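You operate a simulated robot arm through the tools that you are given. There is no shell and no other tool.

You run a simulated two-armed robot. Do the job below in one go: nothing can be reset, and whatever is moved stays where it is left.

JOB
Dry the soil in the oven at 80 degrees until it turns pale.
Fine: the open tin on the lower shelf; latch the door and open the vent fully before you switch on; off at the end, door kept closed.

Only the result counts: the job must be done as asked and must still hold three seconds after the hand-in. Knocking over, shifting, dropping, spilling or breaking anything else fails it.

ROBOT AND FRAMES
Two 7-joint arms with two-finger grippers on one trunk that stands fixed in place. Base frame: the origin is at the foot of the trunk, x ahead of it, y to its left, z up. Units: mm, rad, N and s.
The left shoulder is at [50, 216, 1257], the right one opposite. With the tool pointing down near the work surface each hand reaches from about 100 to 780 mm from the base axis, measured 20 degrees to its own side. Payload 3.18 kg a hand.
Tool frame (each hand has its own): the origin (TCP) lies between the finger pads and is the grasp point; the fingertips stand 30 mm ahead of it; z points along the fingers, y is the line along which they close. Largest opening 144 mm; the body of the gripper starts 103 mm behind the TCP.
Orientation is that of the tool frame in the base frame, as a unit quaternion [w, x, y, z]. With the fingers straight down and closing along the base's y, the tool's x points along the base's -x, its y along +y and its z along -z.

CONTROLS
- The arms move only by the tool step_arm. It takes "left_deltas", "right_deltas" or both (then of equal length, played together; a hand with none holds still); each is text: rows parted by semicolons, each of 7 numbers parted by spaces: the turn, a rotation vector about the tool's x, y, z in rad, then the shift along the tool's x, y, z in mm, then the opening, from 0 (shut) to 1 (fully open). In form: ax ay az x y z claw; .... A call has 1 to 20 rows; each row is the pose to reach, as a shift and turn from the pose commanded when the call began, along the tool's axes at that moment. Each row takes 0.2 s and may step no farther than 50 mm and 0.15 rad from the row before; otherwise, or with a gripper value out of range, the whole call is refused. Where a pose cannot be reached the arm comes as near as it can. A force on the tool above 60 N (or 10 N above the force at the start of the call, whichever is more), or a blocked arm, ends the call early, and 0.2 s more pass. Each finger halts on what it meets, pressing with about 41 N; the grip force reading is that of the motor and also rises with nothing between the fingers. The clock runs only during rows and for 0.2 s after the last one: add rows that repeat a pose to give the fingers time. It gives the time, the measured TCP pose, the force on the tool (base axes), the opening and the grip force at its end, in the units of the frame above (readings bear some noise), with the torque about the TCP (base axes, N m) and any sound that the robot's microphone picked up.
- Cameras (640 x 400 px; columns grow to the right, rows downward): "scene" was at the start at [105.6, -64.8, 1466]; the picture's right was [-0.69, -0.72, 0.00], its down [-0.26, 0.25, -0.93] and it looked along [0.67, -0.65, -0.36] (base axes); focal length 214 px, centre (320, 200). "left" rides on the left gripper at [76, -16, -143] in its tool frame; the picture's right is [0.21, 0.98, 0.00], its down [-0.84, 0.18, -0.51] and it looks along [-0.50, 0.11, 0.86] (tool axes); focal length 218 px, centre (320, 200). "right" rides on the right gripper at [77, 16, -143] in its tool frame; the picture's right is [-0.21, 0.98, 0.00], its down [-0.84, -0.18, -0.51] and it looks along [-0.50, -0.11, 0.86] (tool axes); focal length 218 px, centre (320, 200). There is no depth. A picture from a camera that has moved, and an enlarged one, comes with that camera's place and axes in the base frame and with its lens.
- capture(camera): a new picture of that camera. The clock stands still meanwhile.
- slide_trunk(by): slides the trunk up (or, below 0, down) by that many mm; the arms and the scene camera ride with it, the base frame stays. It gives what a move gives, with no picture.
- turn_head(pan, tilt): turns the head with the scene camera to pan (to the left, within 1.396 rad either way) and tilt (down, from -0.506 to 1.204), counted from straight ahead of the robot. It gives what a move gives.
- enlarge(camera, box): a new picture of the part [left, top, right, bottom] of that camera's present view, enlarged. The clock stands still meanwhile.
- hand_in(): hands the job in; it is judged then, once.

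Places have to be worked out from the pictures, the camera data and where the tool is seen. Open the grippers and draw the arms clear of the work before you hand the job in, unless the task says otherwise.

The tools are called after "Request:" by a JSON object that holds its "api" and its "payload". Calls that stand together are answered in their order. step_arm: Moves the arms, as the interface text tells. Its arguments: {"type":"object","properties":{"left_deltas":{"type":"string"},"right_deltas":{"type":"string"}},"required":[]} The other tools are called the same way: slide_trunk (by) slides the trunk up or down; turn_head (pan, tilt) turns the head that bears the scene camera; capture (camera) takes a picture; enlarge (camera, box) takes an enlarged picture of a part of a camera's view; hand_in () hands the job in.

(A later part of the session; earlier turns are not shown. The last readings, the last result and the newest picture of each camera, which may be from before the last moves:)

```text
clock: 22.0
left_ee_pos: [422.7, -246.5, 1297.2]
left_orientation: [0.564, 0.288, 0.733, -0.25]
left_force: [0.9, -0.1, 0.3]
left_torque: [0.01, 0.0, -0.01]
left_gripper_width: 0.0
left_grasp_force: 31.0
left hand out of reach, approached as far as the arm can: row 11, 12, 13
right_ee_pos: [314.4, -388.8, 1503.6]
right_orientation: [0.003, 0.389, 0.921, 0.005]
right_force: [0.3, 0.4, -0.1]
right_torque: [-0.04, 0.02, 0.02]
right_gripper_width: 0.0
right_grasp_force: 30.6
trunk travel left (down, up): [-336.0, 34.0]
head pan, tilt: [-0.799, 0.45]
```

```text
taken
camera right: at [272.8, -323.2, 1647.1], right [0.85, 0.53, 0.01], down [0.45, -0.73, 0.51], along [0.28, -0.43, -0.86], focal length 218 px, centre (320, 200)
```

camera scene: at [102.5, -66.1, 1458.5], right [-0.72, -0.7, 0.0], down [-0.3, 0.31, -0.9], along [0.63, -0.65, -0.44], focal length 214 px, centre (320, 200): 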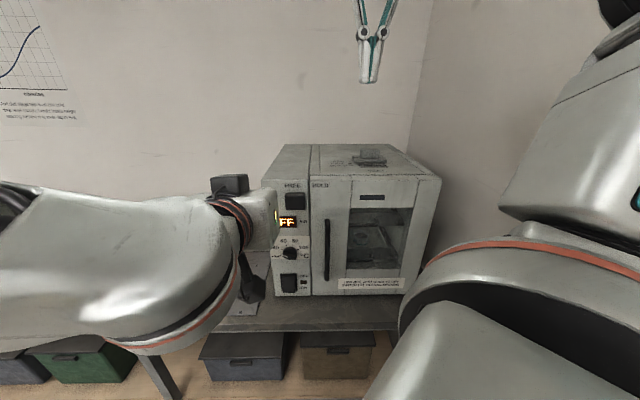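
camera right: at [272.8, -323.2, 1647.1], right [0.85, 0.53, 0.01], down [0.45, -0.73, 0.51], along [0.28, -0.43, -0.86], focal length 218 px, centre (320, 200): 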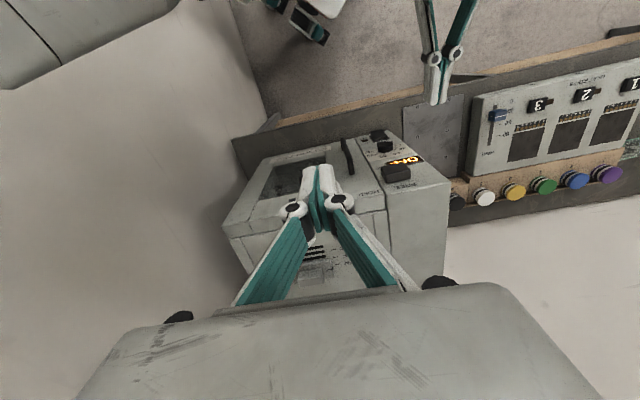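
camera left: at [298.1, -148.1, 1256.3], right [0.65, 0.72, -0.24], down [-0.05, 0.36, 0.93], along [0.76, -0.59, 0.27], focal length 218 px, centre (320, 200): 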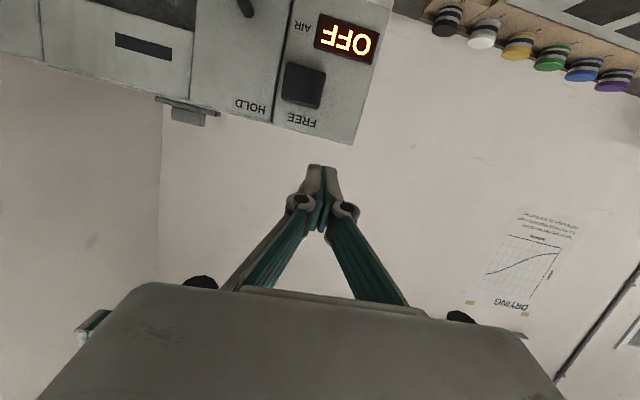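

The left hand now points at the oven front, pitched down about 14°, at L≈55, D≈192, z≈1297. I level it and lower it to latch height, stopping 100 mm in front of the panel.

Request:
{"api": "step_arm", "payload": {"left_deltas": "0.002 -0.04 0.007 12.5 2 19 0; 0.004 -0.08 0.014 25 4 38 0; 0.006 -0.12 0.021 37 6 57 0; 0.008 -0.16 0.028 50 8 76 0; 0.01 -0.2 0.036 62 10 95 0; 0.013 -0.243 0.044 74.7 12 113.7 0; 0.013 -0.243 0.044 74.7 12 113.7 0"}}

Request:
{"api": "capture", "payload": {"camera": "scene"}}

Request:
{"api": "capture", "payload": {"camera": "left"}}

Request:
{"api": "enlarge", "payload": {"camera": "right", "box": [340, 60, 500, 220]}}

```text
clock: 23.0
left_ee_pos: [505.0, -195.6, 1398.7]
left_orientation: [0.637, 0.136, 0.701, -0.291]
left_force: [0.4, 0.8, 0.0]
left_torque: [0.02, -0.01, -0.07]
left_gripper_width: 0.0
left_grasp_force: 30.6
left hand out of reach, approached as far as the arm can: row 1, 2, 3, 4
right_ee_pos: [316.3, -387.3, 1504.6]
right_orientation: [0.002, 0.389, 0.921, 0.004]
right_force: [0.9, 0.6, 0.2]
right_torque: [-0.04, 0.06, -0.03]
right_gripper_width: 0.0
right_grasp_force: 30.5
trunk travel left (down, up): [-336.0, 34.0]
head pan, tilt: [-0.799, 0.45]
stopped in row 4 (left hand): the arm was blocked; the commanded pose is now the measured one
```

```text
taken
camera scene: at [103.6, -64.7, 1458.5], right [-0.72, -0.7, 0.0], down [-0.3, 0.31, -0.9], along [0.63, -0.65, -0.43], focal length 214 px, centre (320, 200)
```

scene: 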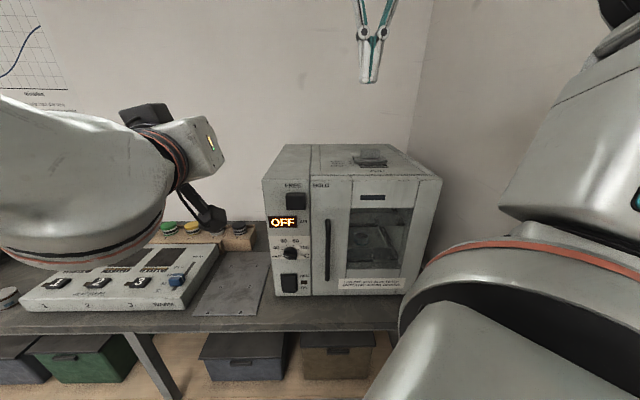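

```text
taken
camera left: at [367.0, -139.0, 1329.4], right [0.52, 0.74, -0.43], down [-0.18, 0.59, 0.79], along [0.84, -0.33, 0.44], focal length 218 px, centre (320, 200)
```

left: 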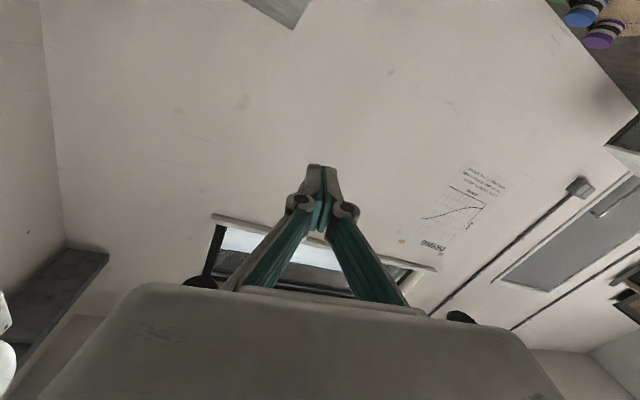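

```text
2.50 times, centred on (420, 140) of right
camera zoom: at [273.8, -321.8, 1647.4], right [0.85, 0.53, 0.01], down [0.45, -0.73, 0.51], along [0.28, -0.43, -0.86], focal length 546 px, centre (70, 350)
```

zoom: 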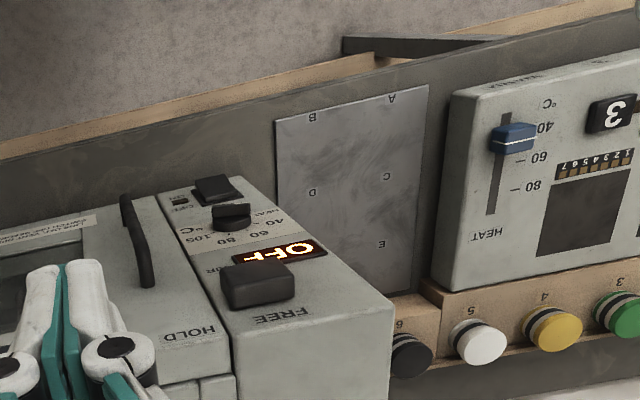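

The left arm jumped to a level pose at (505,-196,1399), well clear of the oven, and was blocked there. From this pose I try small moves straight down to see whether it tracks properly.

Request:
{"api": "step_arm", "payload": {"left_deltas": "0 0 0 20 5 0 0; 0 0 0 40 10 0 0; 0 0 0 60 14 0 0; 0 0 0 60 14 0 0"}}

Request:
{"api": "capture", "payload": {"camera": "scene"}}

```text
clock: 24.0
left_ee_pos: [503.8, -197.0, 1396.9]
left_orientation: [0.637, 0.137, 0.702, -0.29]
left_force: [0.5, 0.4, 0.2]
left_torque: [0.02, 0.01, -0.02]
left_gripper_width: 0.0
left_grasp_force: 30.1
left hand out of reach, approached as far as the arm can: row 1, 2, 3, 4
right_ee_pos: [315.0, -389.3, 1503.9]
right_orientation: [0.003, 0.389, 0.921, 0.004]
right_force: [0.7, -0.6, -0.6]
right_torque: [-0.01, 0.01, -0.01]
right_gripper_width: 0.0
right_grasp_force: 30.8
trunk travel left (down, up): [-336.0, 34.0]
head pan, tilt: [-0.799, 0.45]
```

```text
taken
camera scene: at [103.1, -66.3, 1458.4], right [-0.72, -0.7, 0.0], down [-0.3, 0.31, -0.9], along [0.63, -0.65, -0.44], focal length 214 px, centre (320, 200)
```

scene: 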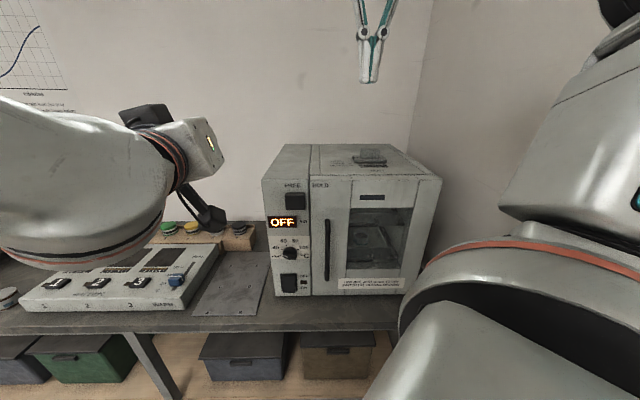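

It does not track downward from there. I turn the head to see the left arm's shape.

Request:
{"api": "turn_head", "payload": {"pan": 0.3, "tilt": 0.5}}

Request:
{"api": "capture", "payload": {"camera": "scene"}}

Request:
{"api": "turn_head", "payload": {"pan": 1.2, "tilt": 0.5}}

Request:
{"api": "capture", "payload": {"camera": "scene"}}

```text
clock: 25.3
left_ee_pos: [503.2, -195.7, 1397.7]
left_orientation: [0.636, 0.136, 0.702, -0.29]
left_force: [-0.9, -0.3, -0.4]
left_torque: [0.02, -0.01, 0.0]
left_gripper_width: 0.0
left_grasp_force: 30.9
right_ee_pos: [314.3, -389.9, 1503.5]
right_orientation: [0.003, 0.389, 0.921, 0.004]
right_force: [0.5, -0.5, -0.2]
right_torque: [-0.01, 0.0, 0.02]
right_gripper_width: 0.1
right_grasp_force: 31.3
trunk travel left (down, up): [-336.0, 34.0]
head pan, tilt: [0.3, 0.499]
```

```text
taken
camera scene: at [125.5, 26.4, 1454.0], right [0.29, -0.96, 0.0], down [-0.46, -0.14, -0.88], along [0.84, 0.26, -0.48], focal length 214 px, centre (320, 200)
```

scene: 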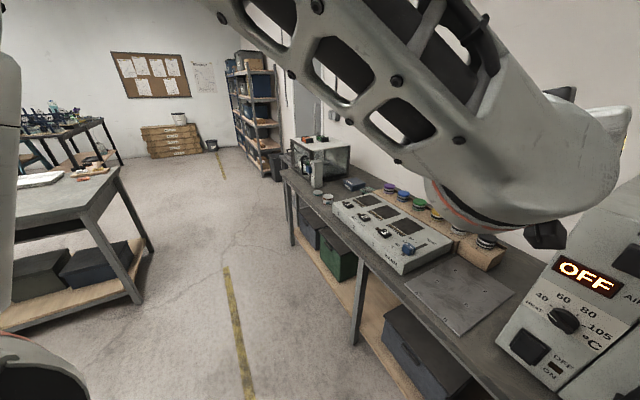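

```text
clock: 26.5
left_ee_pos: [505.2, -196.4, 1397.8]
left_orientation: [0.637, 0.136, 0.702, -0.29]
left_force: [-1.2, -1.2, 0.1]
left_torque: [0.01, -0.04, 0.03]
left_gripper_width: 0.0
left_grasp_force: 30.8
right_ee_pos: [314.2, -389.1, 1502.7]
right_orientation: [0.002, 0.389, 0.921, 0.003]
right_force: [-0.1, 0.0, -0.4]
right_torque: [-0.02, -0.03, 0.01]
right_gripper_width: 0.0
right_grasp_force: 30.7
trunk travel left (down, up): [-336.0, 34.0]
head pan, tilt: [1.201, 0.499]
```

```text
taken
camera scene: at [71.5, 84.4, 1454.0], right [0.93, -0.36, 0.0], down [-0.17, -0.45, -0.88], along [0.32, 0.82, -0.48], focal length 214 px, centre (320, 200)
```

scene: 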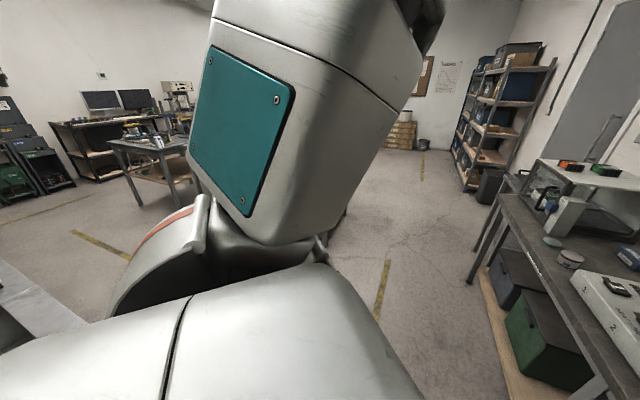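

The left arm works elbow-up, so a level hand sits well above the shoulder; lowering the trunk will bring that pose to panel height. I slide the trunk down 200 mm in two parts; the hands hang in free space in front of the oven.

Request:
{"api": "turn_head", "payload": {"pan": -0.7, "tilt": 0.4}}

Request:
{"api": "slide_trunk", "payload": {"by": -100}}

Request:
{"api": "capture", "payload": {"camera": "scene"}}

```text
clock: 28.4
left_ee_pos: [504.3, -196.6, 1397.1]
left_orientation: [0.637, 0.136, 0.702, -0.289]
left_force: [-0.7, 0.2, 0.4]
left_torque: [0.0, 0.02, 0.0]
left_gripper_width: 0.0
left_grasp_force: 30.7
right_ee_pos: [314.8, -389.5, 1503.5]
right_orientation: [0.002, 0.389, 0.921, 0.004]
right_force: [-0.8, -0.2, -0.6]
right_torque: [0.01, -0.01, 0.04]
right_gripper_width: 0.0
right_grasp_force: 31.1
trunk travel left (down, up): [-336.0, 34.0]
head pan, tilt: [-0.7, 0.4]
```

```text
clock: 29.7
left_ee_pos: [502.2, -199.9, 1293.9]
left_orientation: [0.637, 0.139, 0.701, -0.288]
left_force: [0.5, 1.0, 0.3]
left_torque: [0.01, 0.04, 0.04]
left_gripper_width: 0.0
left_grasp_force: 30.5
right_ee_pos: [328.6, -389.7, 1395.0]
right_orientation: [-0.011, 0.389, 0.921, -0.002]
right_force: [-0.5, -0.3, 0.7]
right_torque: [-0.01, -0.07, 0.01]
right_gripper_width: 0.2
right_grasp_force: 30.4
trunk travel left (down, up): [-236.0, 134.0]
head pan, tilt: [-0.7, 0.4]
```

```text
taken
camera scene: at [137.5, -59.9, 1361.2], right [-0.64, -0.76, 0.0], down [-0.3, 0.25, -0.92], along [0.7, -0.59, -0.39], focal length 214 px, centre (320, 200)
```

scene: 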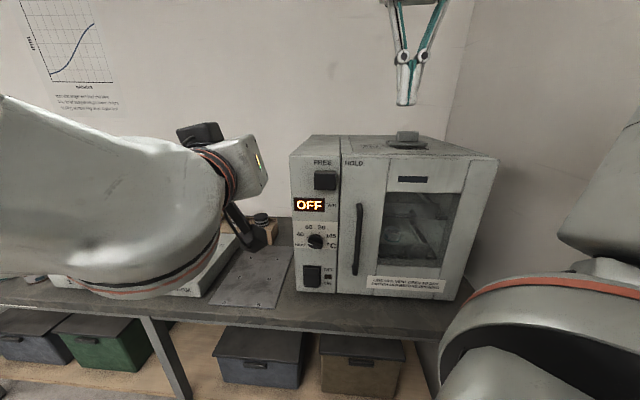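

The slide went fine and nothing is near contact. I lower another 100 mm and re-read the poses.

Request:
{"api": "slide_trunk", "payload": {"by": -100}}

Request:
{"api": "capture", "payload": {"camera": "scene"}}

Request:
{"api": "capture", "payload": {"camera": "left"}}

Request:
{"api": "capture", "payload": {"camera": "right"}}

```text
clock: 31.1
left_ee_pos: [526.8, -188.5, 1186.4]
left_orientation: [0.636, 0.122, 0.71, -0.276]
left_force: [-0.7, 0.7, 0.1]
left_torque: [0.01, 0.05, 0.02]
left_gripper_width: 0.1
left_grasp_force: 30.7
right_ee_pos: [405.8, -388.7, 1239.2]
right_orientation: [-0.096, 0.387, 0.917, -0.035]
right_force: [-1.1, 0.7, -0.4]
right_torque: [0.01, -0.1, -0.01]
right_gripper_width: 0.4
right_grasp_force: 30.5
trunk travel left (down, up): [-136.0, 234.0]
head pan, tilt: [-0.7, 0.4]
```

```text
taken
camera scene: at [229.7, -58.4, 1252.9], right [-0.62, -0.78, 0.0], down [-0.29, 0.23, -0.93], along [0.73, -0.58, -0.37], focal length 214 px, centre (320, 200)
```

scene: 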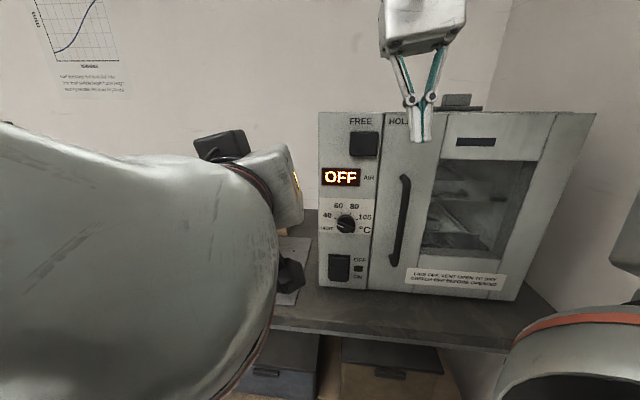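

```text
taken
camera left: at [385.0, -136.7, 1119.3], right [0.48, 0.76, -0.43], down [-0.19, 0.58, 0.8], along [0.86, -0.3, 0.42], focal length 218 px, centre (320, 200)
```

left: 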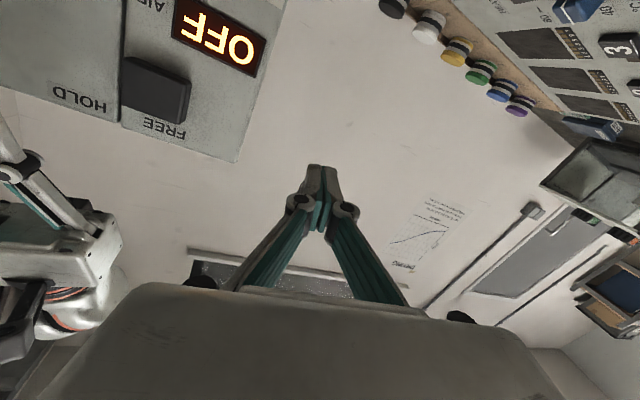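

```text
taken
camera right: at [394.5, -324.2, 1388.9], right [0.83, 0.53, -0.17], down [0.55, -0.73, 0.4], along [0.09, -0.42, -0.9], focal length 218 px, centre (320, 200)
```

right: 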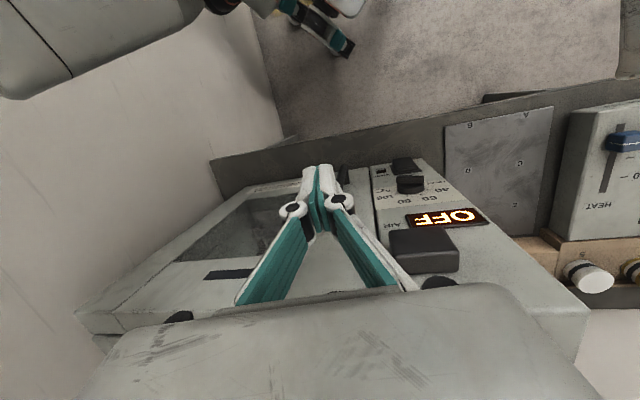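

The trunk leans forward as it lowers, carrying the right hand to about L≈166, D≈102, z≈1239. I hold still one beat to see whether everything has settled.

Request:
{"api": "step_arm", "payload": {"left_deltas": "0 0 0 0 0 0 0; 0 0 0 0 0 0 0"}}

Request:
{"api": "capture", "payload": {"camera": "scene"}}

```text
clock: 31.9
left_ee_pos: [526.4, -188.2, 1187.9]
left_orientation: [0.637, 0.122, 0.71, -0.274]
left_force: [0.7, 0.3, -0.1]
left_torque: [0.07, 0.02, 0.04]
left_gripper_width: 0.2
left_grasp_force: 29.7
right_ee_pos: [404.1, -388.8, 1242.4]
right_orientation: [-0.093, 0.388, 0.917, -0.034]
right_force: [-1.0, 0.4, -1.0]
right_torque: [0.01, -0.01, -0.02]
right_gripper_width: 0.0
right_grasp_force: 30.6
trunk travel left (down, up): [-136.0, 234.0]
head pan, tilt: [-0.7, 0.4]
stopped in row 2 (left hand): the arm was blocked; the commanded pose is now the measured one
```

```text
taken
camera scene: at [228.4, -58.3, 1255.0], right [-0.62, -0.78, 0.0], down [-0.29, 0.23, -0.93], along [0.73, -0.58, -0.37], focal length 214 px, centre (320, 200)
```

scene: 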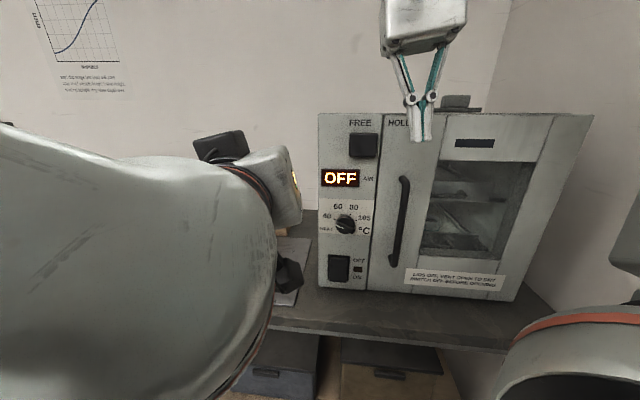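

Readings are steady. I look down and around at both arms to make sure the lean has not brought anything near the bench or oven.

Request:
{"api": "turn_head", "payload": {"pan": 0.2, "tilt": 0.9}}

Request:
{"api": "capture", "payload": {"camera": "scene"}}

Request:
{"api": "turn_head", "payload": {"pan": -1.3, "tilt": 0.5}}

Request:
{"api": "capture", "payload": {"camera": "scene"}}

```text
clock: 33.0
left_ee_pos: [527.3, -186.7, 1187.0]
left_orientation: [0.636, 0.12, 0.711, -0.276]
left_force: [-0.3, 0.6, -0.4]
left_torque: [0.03, -0.02, 0.0]
left_gripper_width: 0.0
left_grasp_force: 31.2
right_ee_pos: [407.1, -388.5, 1241.7]
right_orientation: [-0.095, 0.387, 0.916, -0.036]
right_force: [0.1, -0.3, -1.2]
right_torque: [-0.02, 0.02, 0.04]
right_gripper_width: 0.0
right_grasp_force: 30.5
trunk travel left (down, up): [-136.0, 234.0]
head pan, tilt: [0.201, 0.901]
```

```text
taken
camera scene: at [240.4, 10.0, 1221.3], right [0.12, -0.99, 0.0], down [-0.67, -0.08, -0.74], along [0.73, 0.09, -0.67], focal length 214 px, centre (320, 200)
```

scene: 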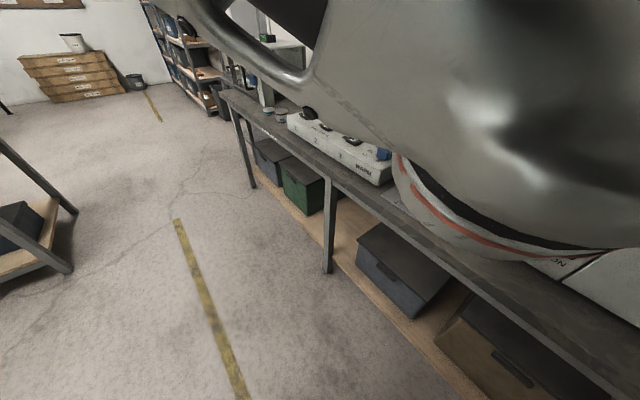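

```text
clock: 34.6
left_ee_pos: [528.8, -186.9, 1183.9]
left_orientation: [0.635, 0.121, 0.711, -0.274]
left_force: [-0.4, 0.1, 0.2]
left_torque: [-0.02, 0.01, 0.02]
left_gripper_width: 0.0
left_grasp_force: 30.8
right_ee_pos: [406.1, -389.3, 1240.8]
right_orientation: [-0.093, 0.388, 0.916, -0.036]
right_force: [-0.2, 0.9, 0.4]
right_torque: [-0.02, 0.02, -0.01]
right_gripper_width: 0.0
right_grasp_force: 30.7
trunk travel left (down, up): [-136.0, 234.0]
head pan, tilt: [-1.3, 0.499]
```

```text
taken
camera scene: at [231.3, -54.4, 1244.6], right [-0.59, -0.81, 0.0], down [-0.37, 0.27, -0.89], along [0.72, -0.52, -0.46], focal length 214 px, centre (320, 200)
```

scene: 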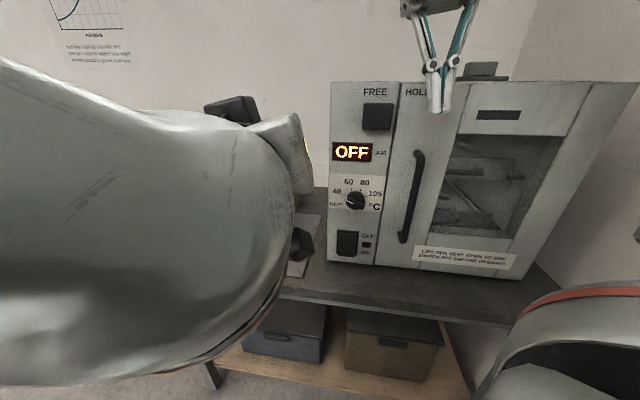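

The head did not really reach pan -1.3 and the torso seems tilted about 0.2 rad, so the left forearm is probably pressing on the head. I raise the trunk again before repositioning that arm.

Request:
{"api": "slide_trunk", "payload": {"by": 100}}

Request:
{"api": "slide_trunk", "payload": {"by": 100}}

Request:
{"api": "turn_head", "payload": {"pan": -0.7, "tilt": 0.4}}

Request:
{"api": "capture", "payload": {"camera": "scene"}}

```text
clock: 36.0
left_ee_pos: [526.8, -189.1, 1284.9]
left_orientation: [0.635, 0.123, 0.711, -0.276]
left_force: [-0.2, -0.2, -0.4]
left_torque: [-0.02, 0.0, 0.0]
left_gripper_width: 0.2
left_grasp_force: 30.6
right_ee_pos: [367.8, -388.6, 1368.9]
right_orientation: [-0.05, 0.389, 0.92, -0.016]
right_force: [0.2, -0.6, -0.6]
right_torque: [-0.01, 0.07, 0.0]
right_gripper_width: 0.0
right_grasp_force: 30.7
trunk travel left (down, up): [-236.0, 134.0]
head pan, tilt: [-1.3, 0.499]
```

```text
clock: 37.3
left_ee_pos: [526.5, -189.3, 1385.3]
left_orientation: [0.636, 0.123, 0.71, -0.276]
left_force: [0.2, -0.3, 0.7]
left_torque: [0.0, -0.03, 0.02]
left_gripper_width: 0.0
left_grasp_force: 30.2
right_ee_pos: [367.5, -389.3, 1469.8]
right_orientation: [-0.048, 0.388, 0.92, -0.015]
right_force: [-0.6, 0.4, 0.1]
right_torque: [-0.01, -0.01, -0.01]
right_gripper_width: 0.0
right_grasp_force: 31.7
trunk travel left (down, up): [-336.0, 34.0]
head pan, tilt: [-1.3, 0.499]
```

```text
clock: 38.3
left_ee_pos: [525.3, -188.1, 1386.0]
left_orientation: [0.635, 0.124, 0.71, -0.278]
left_force: [0.2, -0.1, 0.4]
left_torque: [0.02, -0.02, 0.03]
left_gripper_width: 0.0
left_grasp_force: 31.2
right_ee_pos: [366.8, -390.0, 1470.0]
right_orientation: [-0.048, 0.388, 0.92, -0.016]
right_force: [0.2, -0.5, 0.7]
right_torque: [-0.03, -0.01, 0.01]
right_gripper_width: 0.2
right_grasp_force: 30.8
trunk travel left (down, up): [-336.0, 34.0]
head pan, tilt: [-0.7, 0.4]
```

```text
taken
camera scene: at [109.3, -60.2, 1463.1], right [-0.64, -0.76, 0.0], down [-0.3, 0.25, -0.92], along [0.7, -0.59, -0.39], focal length 214 px, centre (320, 200)
```

scene: 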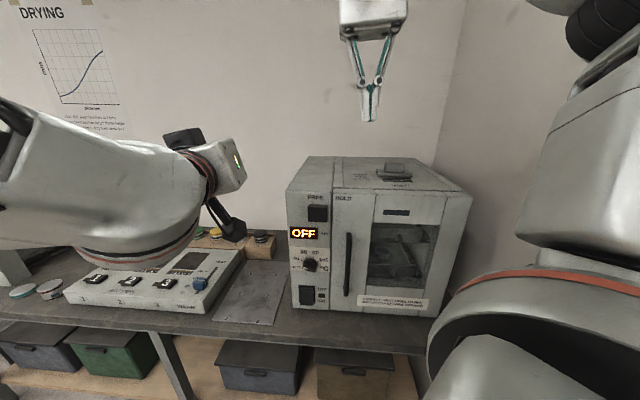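

The camera is back in its proper place and the oven looks undisturbed. I bring the left arm back to its comfortable fingers-down start pose before trying anything else.

Request:
{"api": "step_arm", "payload": {"left_deltas": "-0.051 0.117 -0.023 -2 -0.5 -19 0; -0.103 0.235 -0.046 -4 -1 -38 0; -0.154 0.352 -0.069 -6 -1.6 -57 0; -0.206 0.47 -0.092 -8 -2.2 -75 0; -0.257 0.587 -0.115 -10 -2.7 -94 0; -0.308 0.704 -0.138 -12 -3.3 -113 0; -0.36 0.822 -0.16 -14 -3.8 -132 0; -0.411 0.939 -0.183 -16 -4.4 -151 0; -0.463 1.057 -0.206 -18 -5 -170 0; -0.514 1.174 -0.229 -20 -5.5 -189 0; -0.566 1.291 -0.252 -22 -6 -208 0; -0.617 1.409 -0.275 -24.3 -6.6 -226.4 0; -0.617 1.409 -0.275 -24.3 -6.6 -226.4 0"}}

Request:
{"api": "capture", "payload": {"camera": "scene"}}

```text
clock: 41.1
left_ee_pos: [338.0, -66.0, 1419.8]
left_orientation: [-0.001, -0.002, 1.0, 0.0]
left_force: [0.0, -0.4, -0.2]
left_torque: [0.0, 0.0, 0.01]
left_gripper_width: 0.1
left_grasp_force: 31.2
right_ee_pos: [366.3, -388.5, 1471.1]
right_orientation: [-0.048, 0.388, 0.92, -0.015]
right_force: [0.4, -0.3, -0.1]
right_torque: [0.01, 0.03, 0.02]
right_gripper_width: 0.0
right_grasp_force: 31.1
trunk travel left (down, up): [-336.0, 34.0]
head pan, tilt: [-0.7, 0.4]
```

```text
taken
camera scene: at [109.1, -59.9, 1463.2], right [-0.64, -0.76, 0.0], down [-0.3, 0.25, -0.92], along [0.7, -0.59, -0.39], focal length 214 px, centre (320, 200)
```

scene: 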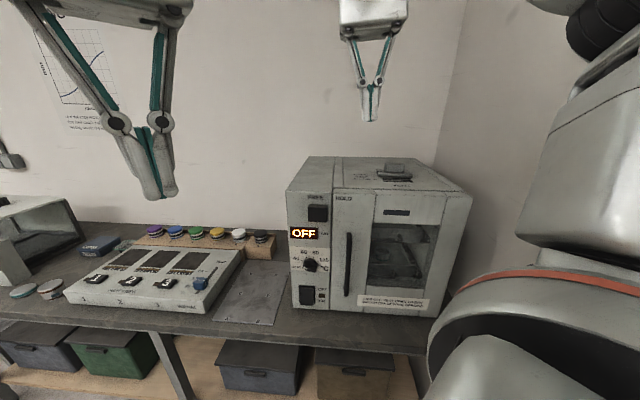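

Everything looks undisturbed. Now I test the trunk by lowering 100 mm with the arms in relaxed poses, checking whether it stays upright.

Request:
{"api": "slide_trunk", "payload": {"by": -100}}

Request:
{"api": "capture", "payload": {"camera": "scene"}}

```text
clock: 42.4
left_ee_pos: [335.1, -64.7, 1321.2]
left_orientation: [0.001, -0.001, 1.0, 0.0]
left_force: [-1.6, 0.3, 0.1]
left_torque: [0.03, -0.02, 0.0]
left_gripper_width: 0.1
left_grasp_force: 30.6
right_ee_pos: [365.3, -388.0, 1371.5]
right_orientation: [-0.047, 0.388, 0.92, -0.016]
right_force: [-0.3, 0.0, 1.4]
right_torque: [0.01, -0.03, 0.02]
right_gripper_width: 0.2
right_grasp_force: 31.0
trunk travel left (down, up): [-236.0, 134.0]
head pan, tilt: [-0.7, 0.4]
```

```text
taken
camera scene: at [138.0, -60.0, 1361.2], right [-0.64, -0.76, 0.0], down [-0.3, 0.25, -0.92], along [0.7, -0.59, -0.39], focal length 214 px, centre (320, 200)
```

scene: 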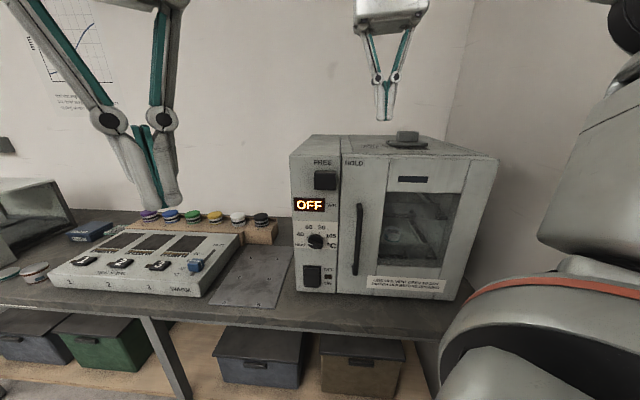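

The hands stay true while the torso shifts forward as it lowers, so the earlier oddities were just reach limits. I now try the latch with the right hand pointing down, approaching from in front of the panel at latch height (L≈40, D≈100).

Request:
{"api": "step_arm", "payload": {"right_deltas": "-0.008 -0.009 0 -5.2 20.5 17.9 0; -0.016 -0.018 0 -10.5 41 35.8 0; -0.025 -0.028 0 -15.7 61.6 53.7 0; -0.033 -0.037 0 -21 82.1 71.6 0; -0.041 -0.046 0 -26 102.6 89.4 0; -0.05 -0.055 0 -31.5 123 107 0; -0.058 -0.065 0 -36.7 143.7 125 0; -0.066 -0.074 0 -42 164.2 143.1 0; -0.066 -0.074 0 -42 164.2 143.1 0"}}

Request:
{"api": "capture", "payload": {"camera": "scene"}}

Request:
{"api": "capture", "payload": {"camera": "right"}}

```text
clock: 44.4
left_ee_pos: [334.7, -64.2, 1323.0]
left_orientation: [0.002, -0.001, 1.0, 0.0]
left_force: [0.1, -0.4, 0.8]
left_torque: [0.0, -0.04, -0.02]
left_gripper_width: 0.3
left_grasp_force: 30.9
right_ee_pos: [560.8, -406.8, 1300.2]
right_orientation: [0.0, 0.389, 0.921, 0.001]
right_force: [-0.3, -0.3, 0.6]
right_torque: [-0.05, -0.04, -0.02]
right_gripper_width: 0.0
right_grasp_force: 30.8
right hand out of reach, approached as far as the arm can: row 1, 2, 3, 4, 5, 6, 7, 8, 9
trunk travel left (down, up): [-236.0, 134.0]
head pan, tilt: [-0.7, 0.4]
```

```text
taken
camera scene: at [137.3, -59.5, 1361.6], right [-0.64, -0.76, 0.0], down [-0.3, 0.25, -0.92], along [0.71, -0.59, -0.39], focal length 214 px, centre (320, 200)
```

scene: 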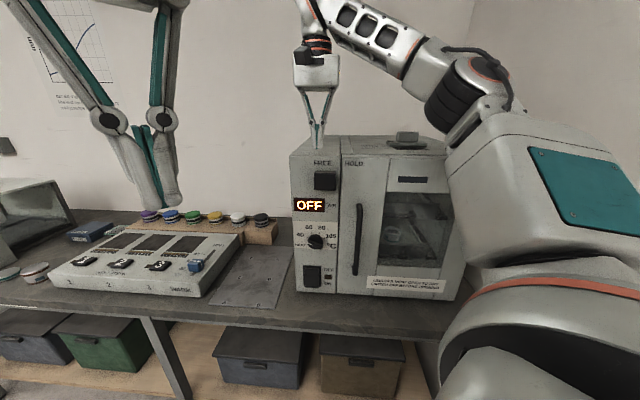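

```text
taken
camera right: at [519.4, -340.1, 1443.3], right [0.85, 0.53, 0.0], down [0.46, -0.73, 0.51], along [0.27, -0.43, -0.86], focal length 218 px, centre (320, 200)
```

right: 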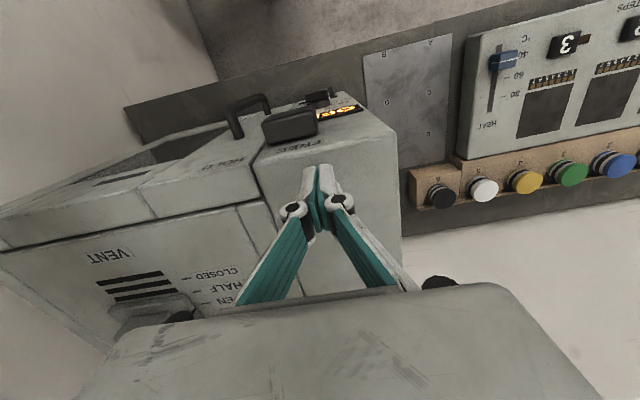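

The right hand strayed to just above the oven's top-left corner (tip about 13 mm clear): the turned yaw is at a wrist limit here. I lift first, then turn the hand back to its natural yaw while drawing it out in front of the panel.

Request:
{"api": "step_arm", "payload": {"right_deltas": "0 0 -0.05 0 0 -20 0; 0 0 -0.15 8 0 -40 0; 0 0 -0.28 30 -1 -40 0; 0 0 -0.4 50 -2 -40 0; 0 0 -0.52 70 -3 -40 0; 0 0 -0.64 90 -4 -40 0; 0 0 -0.75 111 -4 -40 0; 0 0 -0.8 111 -4 -40 0; 0 0 -0.8 111 -4 -40 0"}}

Request:
{"api": "capture", "payload": {"camera": "scene"}}

Request:
{"api": "capture", "payload": {"camera": "right"}}

```text
clock: 46.4
left_ee_pos: [336.5, -64.7, 1320.3]
left_orientation: [0.0, -0.002, 1.0, 0.0]
left_force: [-0.2, 0.8, 0.4]
left_torque: [-0.02, -0.03, 0.02]
left_gripper_width: 0.0
left_grasp_force: 30.4
right_ee_pos: [486.6, -327.3, 1343.5]
right_orientation: [-0.001, 0.0, 1.0, 0.001]
right_force: [-0.5, 1.3, 0.1]
right_torque: [0.02, 0.02, -0.03]
right_gripper_width: 0.1
right_grasp_force: 30.7
right hand out of reach, approached as far as the arm can: row 1, 2, 3, 4
trunk travel left (down, up): [-236.0, 134.0]
head pan, tilt: [-0.7, 0.4]
```

```text
taken
camera scene: at [139.0, -59.8, 1360.8], right [-0.64, -0.76, 0.0], down [-0.3, 0.25, -0.92], along [0.7, -0.59, -0.39], focal length 214 px, centre (320, 200)
```

scene: 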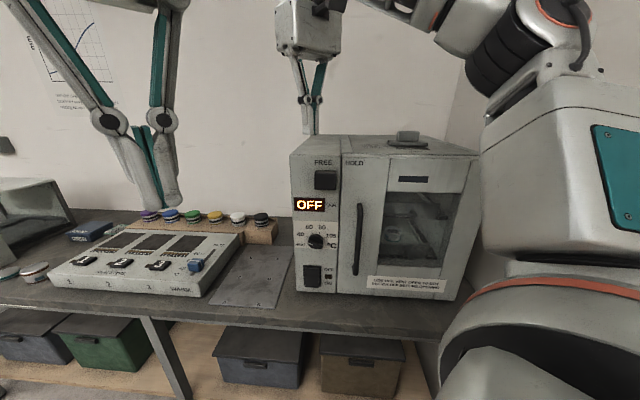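

```text
taken
camera right: at [410.7, -311.1, 1486.0], right [0.21, 0.98, 0.0], down [0.84, -0.18, 0.51], along [0.49, -0.1, -0.86], focal length 218 px, centre (320, 200)
```

right: 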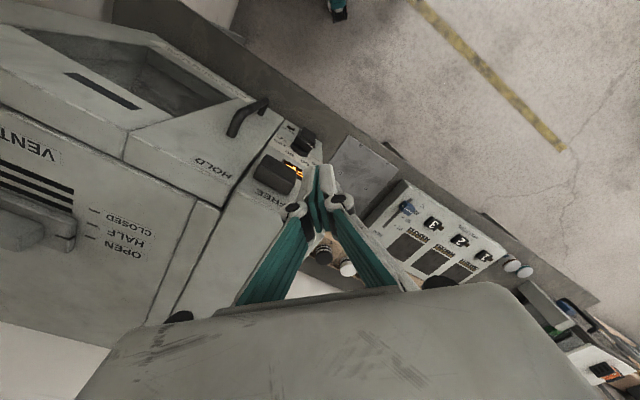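

The right hand is now in front of the panel (L≈65, D≈90, z≈1343) at its natural yaw. I turn it the other way (+44°) so the closed fingers are square to the panel again, checking the arm can hold that.

Request:
{"api": "step_arm", "payload": {"right_deltas": "0 0 -0.13 0 0 0 0; 0 0 -0.26 0 0 0 0; 0 0 -0.39 0 0 0 0; 0 0 -0.52 0 0 0 0; 0 0 -0.65 0 0 0 0; 0 0 -0.77 0 0 0 0; 0 0 -0.77 0 0 0 0"}}

Request:
{"api": "capture", "payload": {"camera": "scene"}}

Request:
{"api": "capture", "payload": {"camera": "right"}}

```text
clock: 48.0
left_ee_pos: [337.4, -65.8, 1320.3]
left_orientation: [0.0, -0.002, 1.0, 0.001]
left_force: [1.0, 0.4, -0.2]
left_torque: [-0.01, 0.01, 0.01]
left_gripper_width: 0.0
left_grasp_force: 30.7
right_ee_pos: [487.9, -328.1, 1342.3]
right_orientation: [-0.001, -0.377, 0.926, 0.002]
right_force: [1.0, 0.4, 0.2]
right_torque: [0.01, 0.01, 0.0]
right_gripper_width: 0.1
right_grasp_force: 30.1
trunk travel left (down, up): [-236.0, 134.0]
head pan, tilt: [-0.7, 0.4]
```

```text
taken
camera scene: at [139.2, -60.1, 1360.8], right [-0.64, -0.76, 0.0], down [-0.3, 0.25, -0.92], along [0.7, -0.59, -0.39], focal length 214 px, centre (320, 200)
```

scene: 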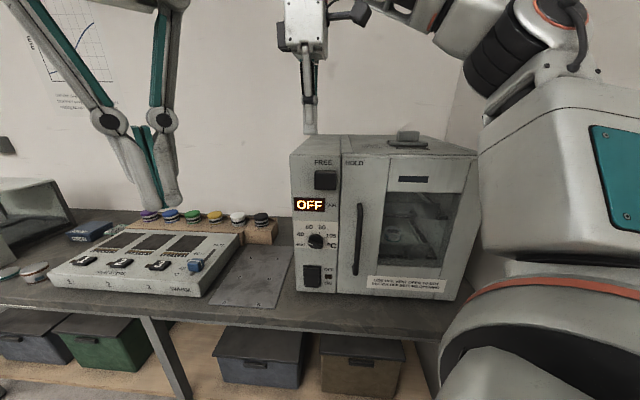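

```text
taken
camera right: at [422.8, -369.6, 1485.8], right [-0.53, 0.85, 0.0], down [0.73, 0.46, 0.51], along [0.43, 0.27, -0.86], focal length 218 px, centre (320, 200)
```

right: 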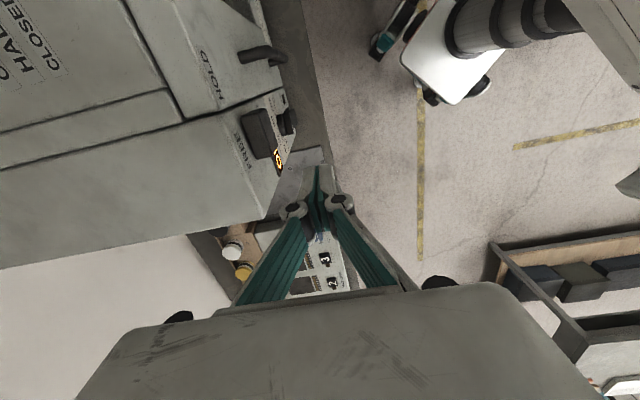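

That orientation holds well, and the view confirms the latch at L≈95, D≈4–27. I tilt the hand outward by 0.4 rad for clearance and lower it to latch height, left of the block and still 70 mm in front of the panel.

Request:
{"api": "step_arm", "payload": {"right_deltas": "0.1 0 0 -5 -4 31 0; 0.2 0 0 -10 -9 62 0; 0.3 0 0 -16 -14 93 0; 0.4 0 0 -21 -18 124 0; 0.4 0 0 -21 -18 124 0"}}

Request:
{"api": "capture", "payload": {"camera": "scene"}}

Request:
{"api": "capture", "payload": {"camera": "right"}}

```text
clock: 49.2
left_ee_pos: [337.1, -65.5, 1319.6]
left_orientation: [0.0, -0.002, 1.0, 0.0]
left_force: [0.5, 0.1, -0.1]
left_torque: [-0.01, -0.01, 0.01]
left_gripper_width: 0.0
left_grasp_force: 30.3
right_ee_pos: [515.4, -324.1, 1222.4]
right_orientation: [0.074, -0.368, 0.908, -0.183]
right_force: [0.3, 0.8, -0.4]
right_torque: [0.03, -0.01, 0.0]
right_gripper_width: 0.0
right_grasp_force: 30.5
trunk travel left (down, up): [-236.0, 134.0]
head pan, tilt: [-0.7, 0.4]
```

```text
taken
camera scene: at [139.1, -60.5, 1360.8], right [-0.64, -0.76, 0.0], down [-0.3, 0.25, -0.92], along [0.7, -0.59, -0.39], focal length 214 px, centre (320, 200)
```

scene: 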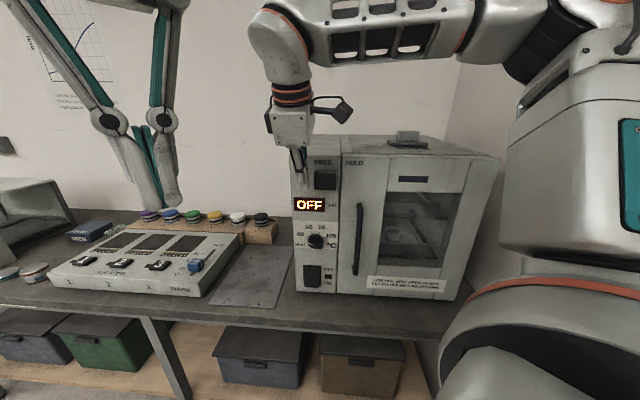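

```text
taken
camera right: at [412.0, -328.3, 1347.5], right [-0.48, 0.79, -0.38], down [0.58, 0.61, 0.54], along [0.66, 0.04, -0.75], focal length 218 px, centre (320, 200)
```

right: 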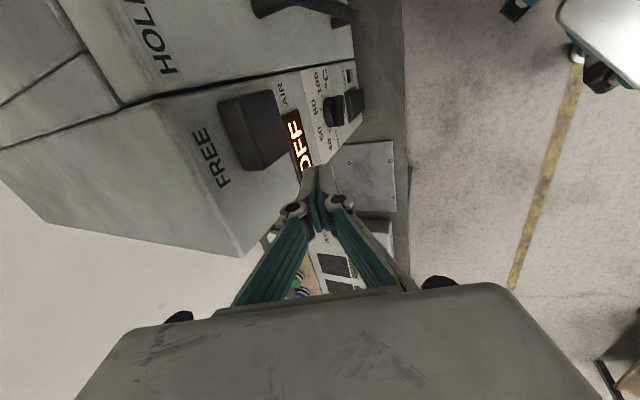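

The arm holds this pose comfortably; TCP is at L≈42, D≈72, z≈1222. I move straight in 44 mm so the fingertips sit beside the latch block's left face.

Request:
{"api": "step_arm", "payload": {"right_deltas": "0 0 0 0 -14 6 0; 0 0 0 0 -28 12 0; 0 0 0 0 -40.5 17.1 0; 0 0 0 0 -40.5 17.1 0"}}

Request:
{"api": "capture", "payload": {"camera": "right"}}

Request:
{"api": "enlarge", "payload": {"camera": "scene", "box": [240, 120, 400, 220]}}

Request:
{"api": "enlarge", "payload": {"camera": "right", "box": [200, 60, 400, 220]}}

```text
clock: 50.2
left_ee_pos: [338.1, -66.0, 1320.5]
left_orientation: [0.002, -0.002, 1.0, 0.0]
left_force: [-0.3, -0.1, -0.2]
left_torque: [0.0, -0.01, -0.02]
left_gripper_width: 0.2
left_grasp_force: 31.0
right_ee_pos: [545.0, -357.8, 1220.0]
right_orientation: [0.073, -0.368, 0.909, -0.182]
right_force: [-0.3, -0.2, 0.5]
right_torque: [0.0, 0.01, 0.02]
right_gripper_width: 0.3
right_grasp_force: 31.1
trunk travel left (down, up): [-236.0, 134.0]
head pan, tilt: [-0.7, 0.4]
```

```text
taken
camera right: at [442.3, -360.0, 1345.2], right [-0.48, 0.79, -0.38], down [0.58, 0.61, 0.54], along [0.66, 0.04, -0.75], focal length 218 px, centre (320, 200)
```

right: 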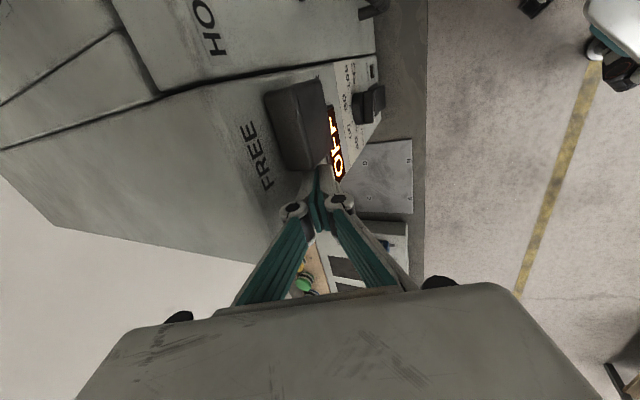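

```text
4.00 times, centred on (320, 170) of scene
camera zoom: at [139.0, -59.8, 1360.9], right [-0.64, -0.76, 0.0], down [-0.3, 0.25, -0.92], along [0.7, -0.59, -0.39], focal length 858 px, centre (320, 320)
```

zoom: 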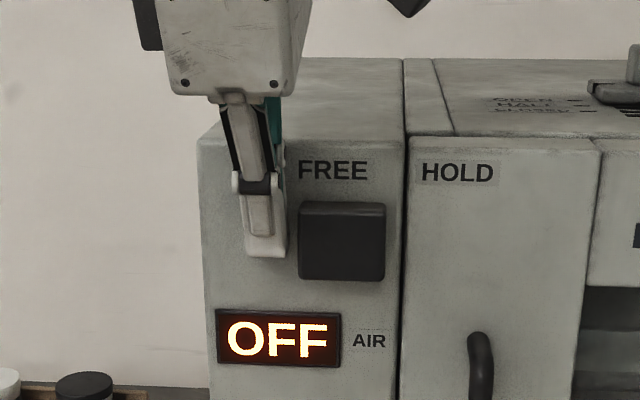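

```text
2.50 times, centred on (300, 140) of right
camera zoom: at [442.3, -360.0, 1345.2], right [-0.48, 0.79, -0.38], down [0.58, 0.61, 0.54], along [0.66, 0.04, -0.75], focal length 546 px, centre (370, 350)
```

zoom: 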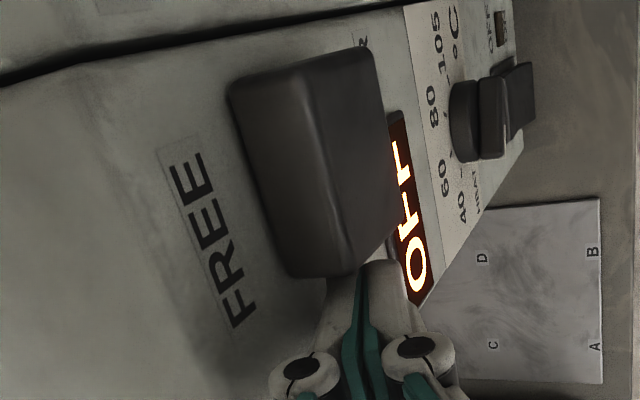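

The fingertips sit right beside the block's left face. I push it to the right slowly along the panel, expecting a stop at HOLD.

Request:
{"api": "step_arm", "payload": {"right_deltas": "0 0 0 6 0 0 0; 0 0 0 12 0 0 0; 0 0 0 18 0 0 0; 0 0 0 24 0 0 0; 0 0 0 30 0 0 0; 0 0 0 36 0 0 0; 0 0 0 42 0 0 0; 0 0 0 48 0 0 0; 0 0 0 54 0 0 0; 0 0 0 60 0 0 0; 0 0 0 60 0 0 0"}}

Request:
{"api": "enlarge", "payload": {"camera": "scene", "box": [260, 120, 420, 220]}}

Request:
{"api": "enlarge", "payload": {"camera": "right", "box": [200, 60, 400, 220]}}

```text
clock: 52.4
left_ee_pos: [341.8, -64.0, 1318.3]
left_orientation: [-0.001, -0.002, 1.0, -0.001]
left_force: [-0.5, -0.6, -0.4]
left_torque: [0.08, -0.08, 0.02]
left_gripper_width: 0.0
left_grasp_force: 30.4
right_ee_pos: [512.2, -389.2, 1219.4]
right_orientation: [0.079, -0.377, 0.905, -0.179]
right_force: [34.2, 36.5, -16.0]
right_torque: [0.39, -0.89, 0.28]
right_gripper_width: 5.9
right_grasp_force: 30.3
trunk travel left (down, up): [-236.0, 134.0]
head pan, tilt: [-0.7, 0.4]
stopped in row 10 (right hand): the force on the tool passed its limit at 65 N (the readings are from after the stop); the commanded pose is now the measured one
```

```text
4.00 times, centred on (340, 170) of scene
camera zoom: at [144.0, -57.9, 1360.1], right [-0.64, -0.76, 0.0], down [-0.3, 0.25, -0.92], along [0.7, -0.59, -0.39], focal length 858 px, centre (240, 320)
```

zoom: 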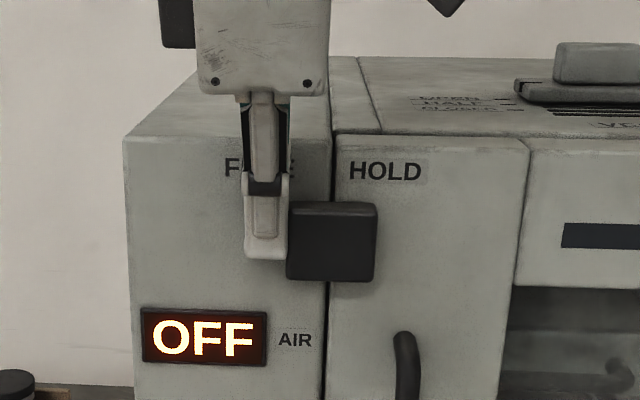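

```text
2.50 times, centred on (300, 140) of right
camera zoom: at [408.8, -393.8, 1344.6], right [-0.5, 0.78, -0.37], down [0.57, 0.62, 0.54], along [0.66, 0.06, -0.75], focal length 546 px, centre (370, 350)
```

zoom: 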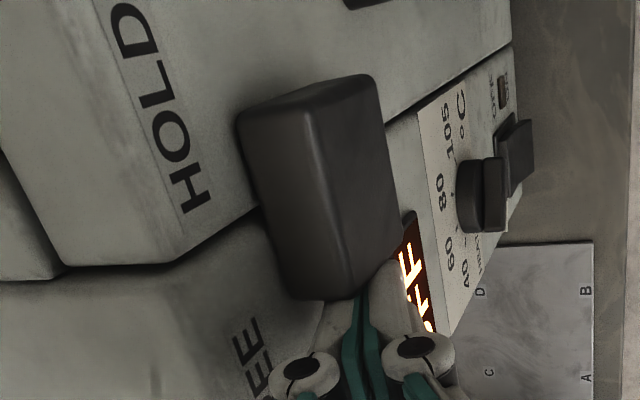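

The block stopped astride the door gap, i.e. at HOLD. I ease the fingers left and draw out of the way, then check it from the scene camera.

Request:
{"api": "step_arm", "payload": {"right_deltas": "0 0 0 -6 0 0 0; 0 0 0 -14 0 0 0; 0 0 0 -16 20 -8 0; 0 0 0 -16 40 -16 0; 0 0 0 -16 60 -25 0; 0 0 0 -16 80 -33 0; 0 0 0 -16 80 -33 0"}}

Request:
{"api": "enlarge", "payload": {"camera": "scene", "box": [260, 120, 420, 220]}}

Request:
{"api": "enlarge", "payload": {"camera": "scene", "box": [280, 205, 400, 300]}}

Request:
{"api": "capture", "payload": {"camera": "right"}}

```text
clock: 54.0
left_ee_pos: [338.1, -65.9, 1321.0]
left_orientation: [0.0, -0.002, 1.0, 0.0]
left_force: [-0.3, -0.4, -0.3]
left_torque: [0.03, 0.0, -0.02]
left_gripper_width: 0.3
left_grasp_force: 30.1
right_ee_pos: [457.5, -320.4, 1220.4]
right_orientation: [0.077, -0.372, 0.907, -0.181]
right_force: [-0.5, 0.3, 0.3]
right_torque: [0.03, 0.0, -0.01]
right_gripper_width: 0.0
right_grasp_force: 30.8
trunk travel left (down, up): [-236.0, 134.0]
head pan, tilt: [-0.7, 0.4]
```

```text
4.00 times, centred on (340, 170) of scene
camera zoom: at [139.6, -60.2, 1360.7], right [-0.64, -0.76, 0.0], down [-0.3, 0.25, -0.92], along [0.7, -0.59, -0.39], focal length 858 px, centre (240, 320)
```

zoom: 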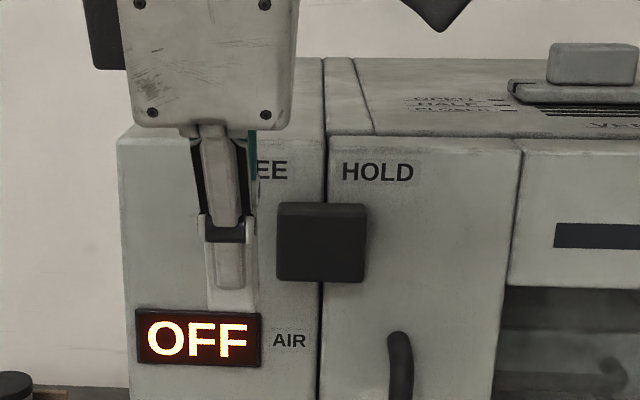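

```text
4.21 times, centred on (340, 252) of scene
camera zoom: at [139.6, -60.2, 1360.7], right [-0.64, -0.76, 0.0], down [-0.3, 0.25, -0.92], along [0.7, -0.59, -0.39], focal length 903 px, centre (236, -21)
```

zoom: 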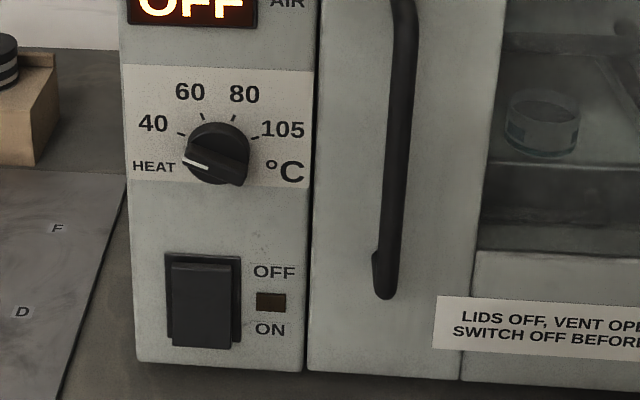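

```text
taken
camera right: at [353.9, -325.8, 1345.5], right [-0.49, 0.79, -0.38], down [0.58, 0.61, 0.54], along [0.66, 0.05, -0.75], focal length 218 px, centre (320, 200)
```

right: 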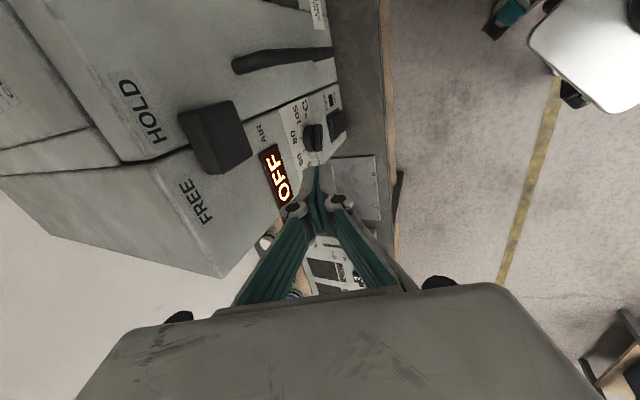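

The latch is at HOLD. Now I take a highly enlarged view of the knob and rocker to read the pointer angle exactly.

Request:
{"api": "enlarge", "payload": {"camera": "scene", "box": [294, 220, 350, 255]}}

Request:
{"api": "enlarge", "payload": {"camera": "scene", "box": [294, 258, 358, 298]}}

Request:
{"api": "enlarge", "payload": {"camera": "right", "box": [265, 80, 361, 180]}}

Request:
{"api": "enlarge", "payload": {"camera": "scene", "box": [370, 200, 450, 260]}}

```text
11.43 times, centred on (322, 238) of scene
camera zoom: at [139.6, -60.2, 1360.7], right [-0.64, -0.76, 0.0], down [-0.3, 0.25, -0.92], along [0.7, -0.59, -0.39], focal length 2451 px, centre (297, -229)
```

zoom: 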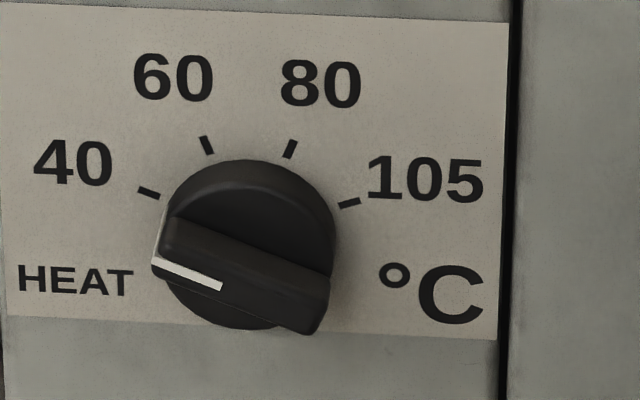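

```text
10.00 times, centred on (326, 278) of scene
camera zoom: at [139.6, -60.2, 1360.7], right [-0.64, -0.76, 0.0], down [-0.3, 0.25, -0.92], along [0.7, -0.59, -0.39], focal length 2145 px, centre (260, -580)
```

zoom: 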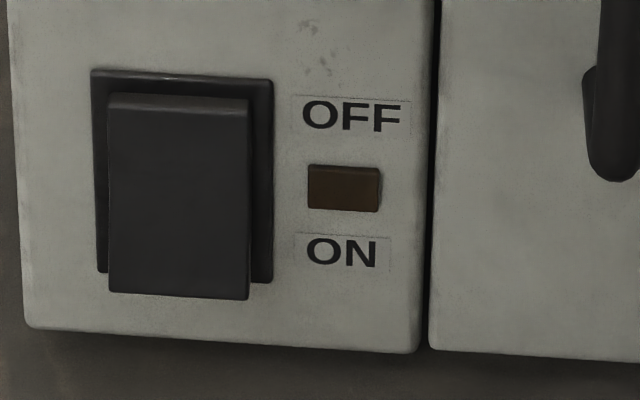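

```text
4.00 times, centred on (313, 130) of right
camera zoom: at [353.9, -325.8, 1345.5], right [-0.49, 0.79, -0.38], down [0.58, 0.61, 0.54], along [0.66, 0.05, -0.75], focal length 873 px, centre (348, 480)
```

zoom: 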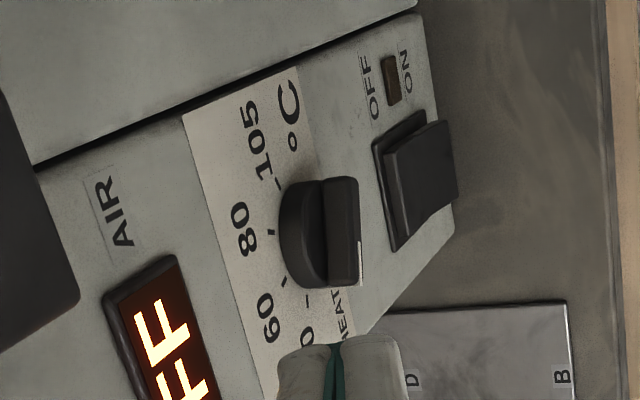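

```text
6.67 times, centred on (410, 230) of scene
camera zoom: at [139.6, -60.2, 1360.7], right [-0.64, -0.76, 0.0], down [-0.3, 0.25, -0.92], along [0.7, -0.59, -0.39], focal length 1430 px, centre (-280, 0)
```

zoom: 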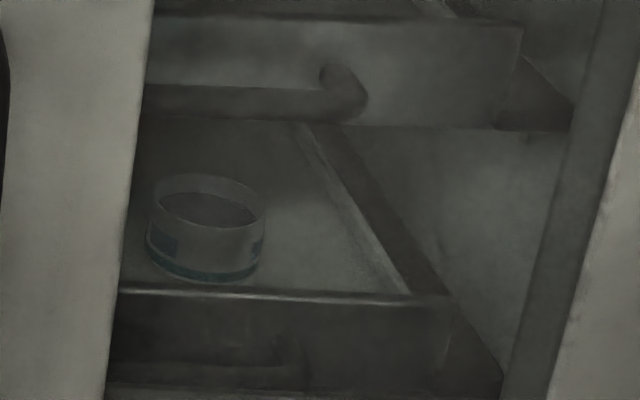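

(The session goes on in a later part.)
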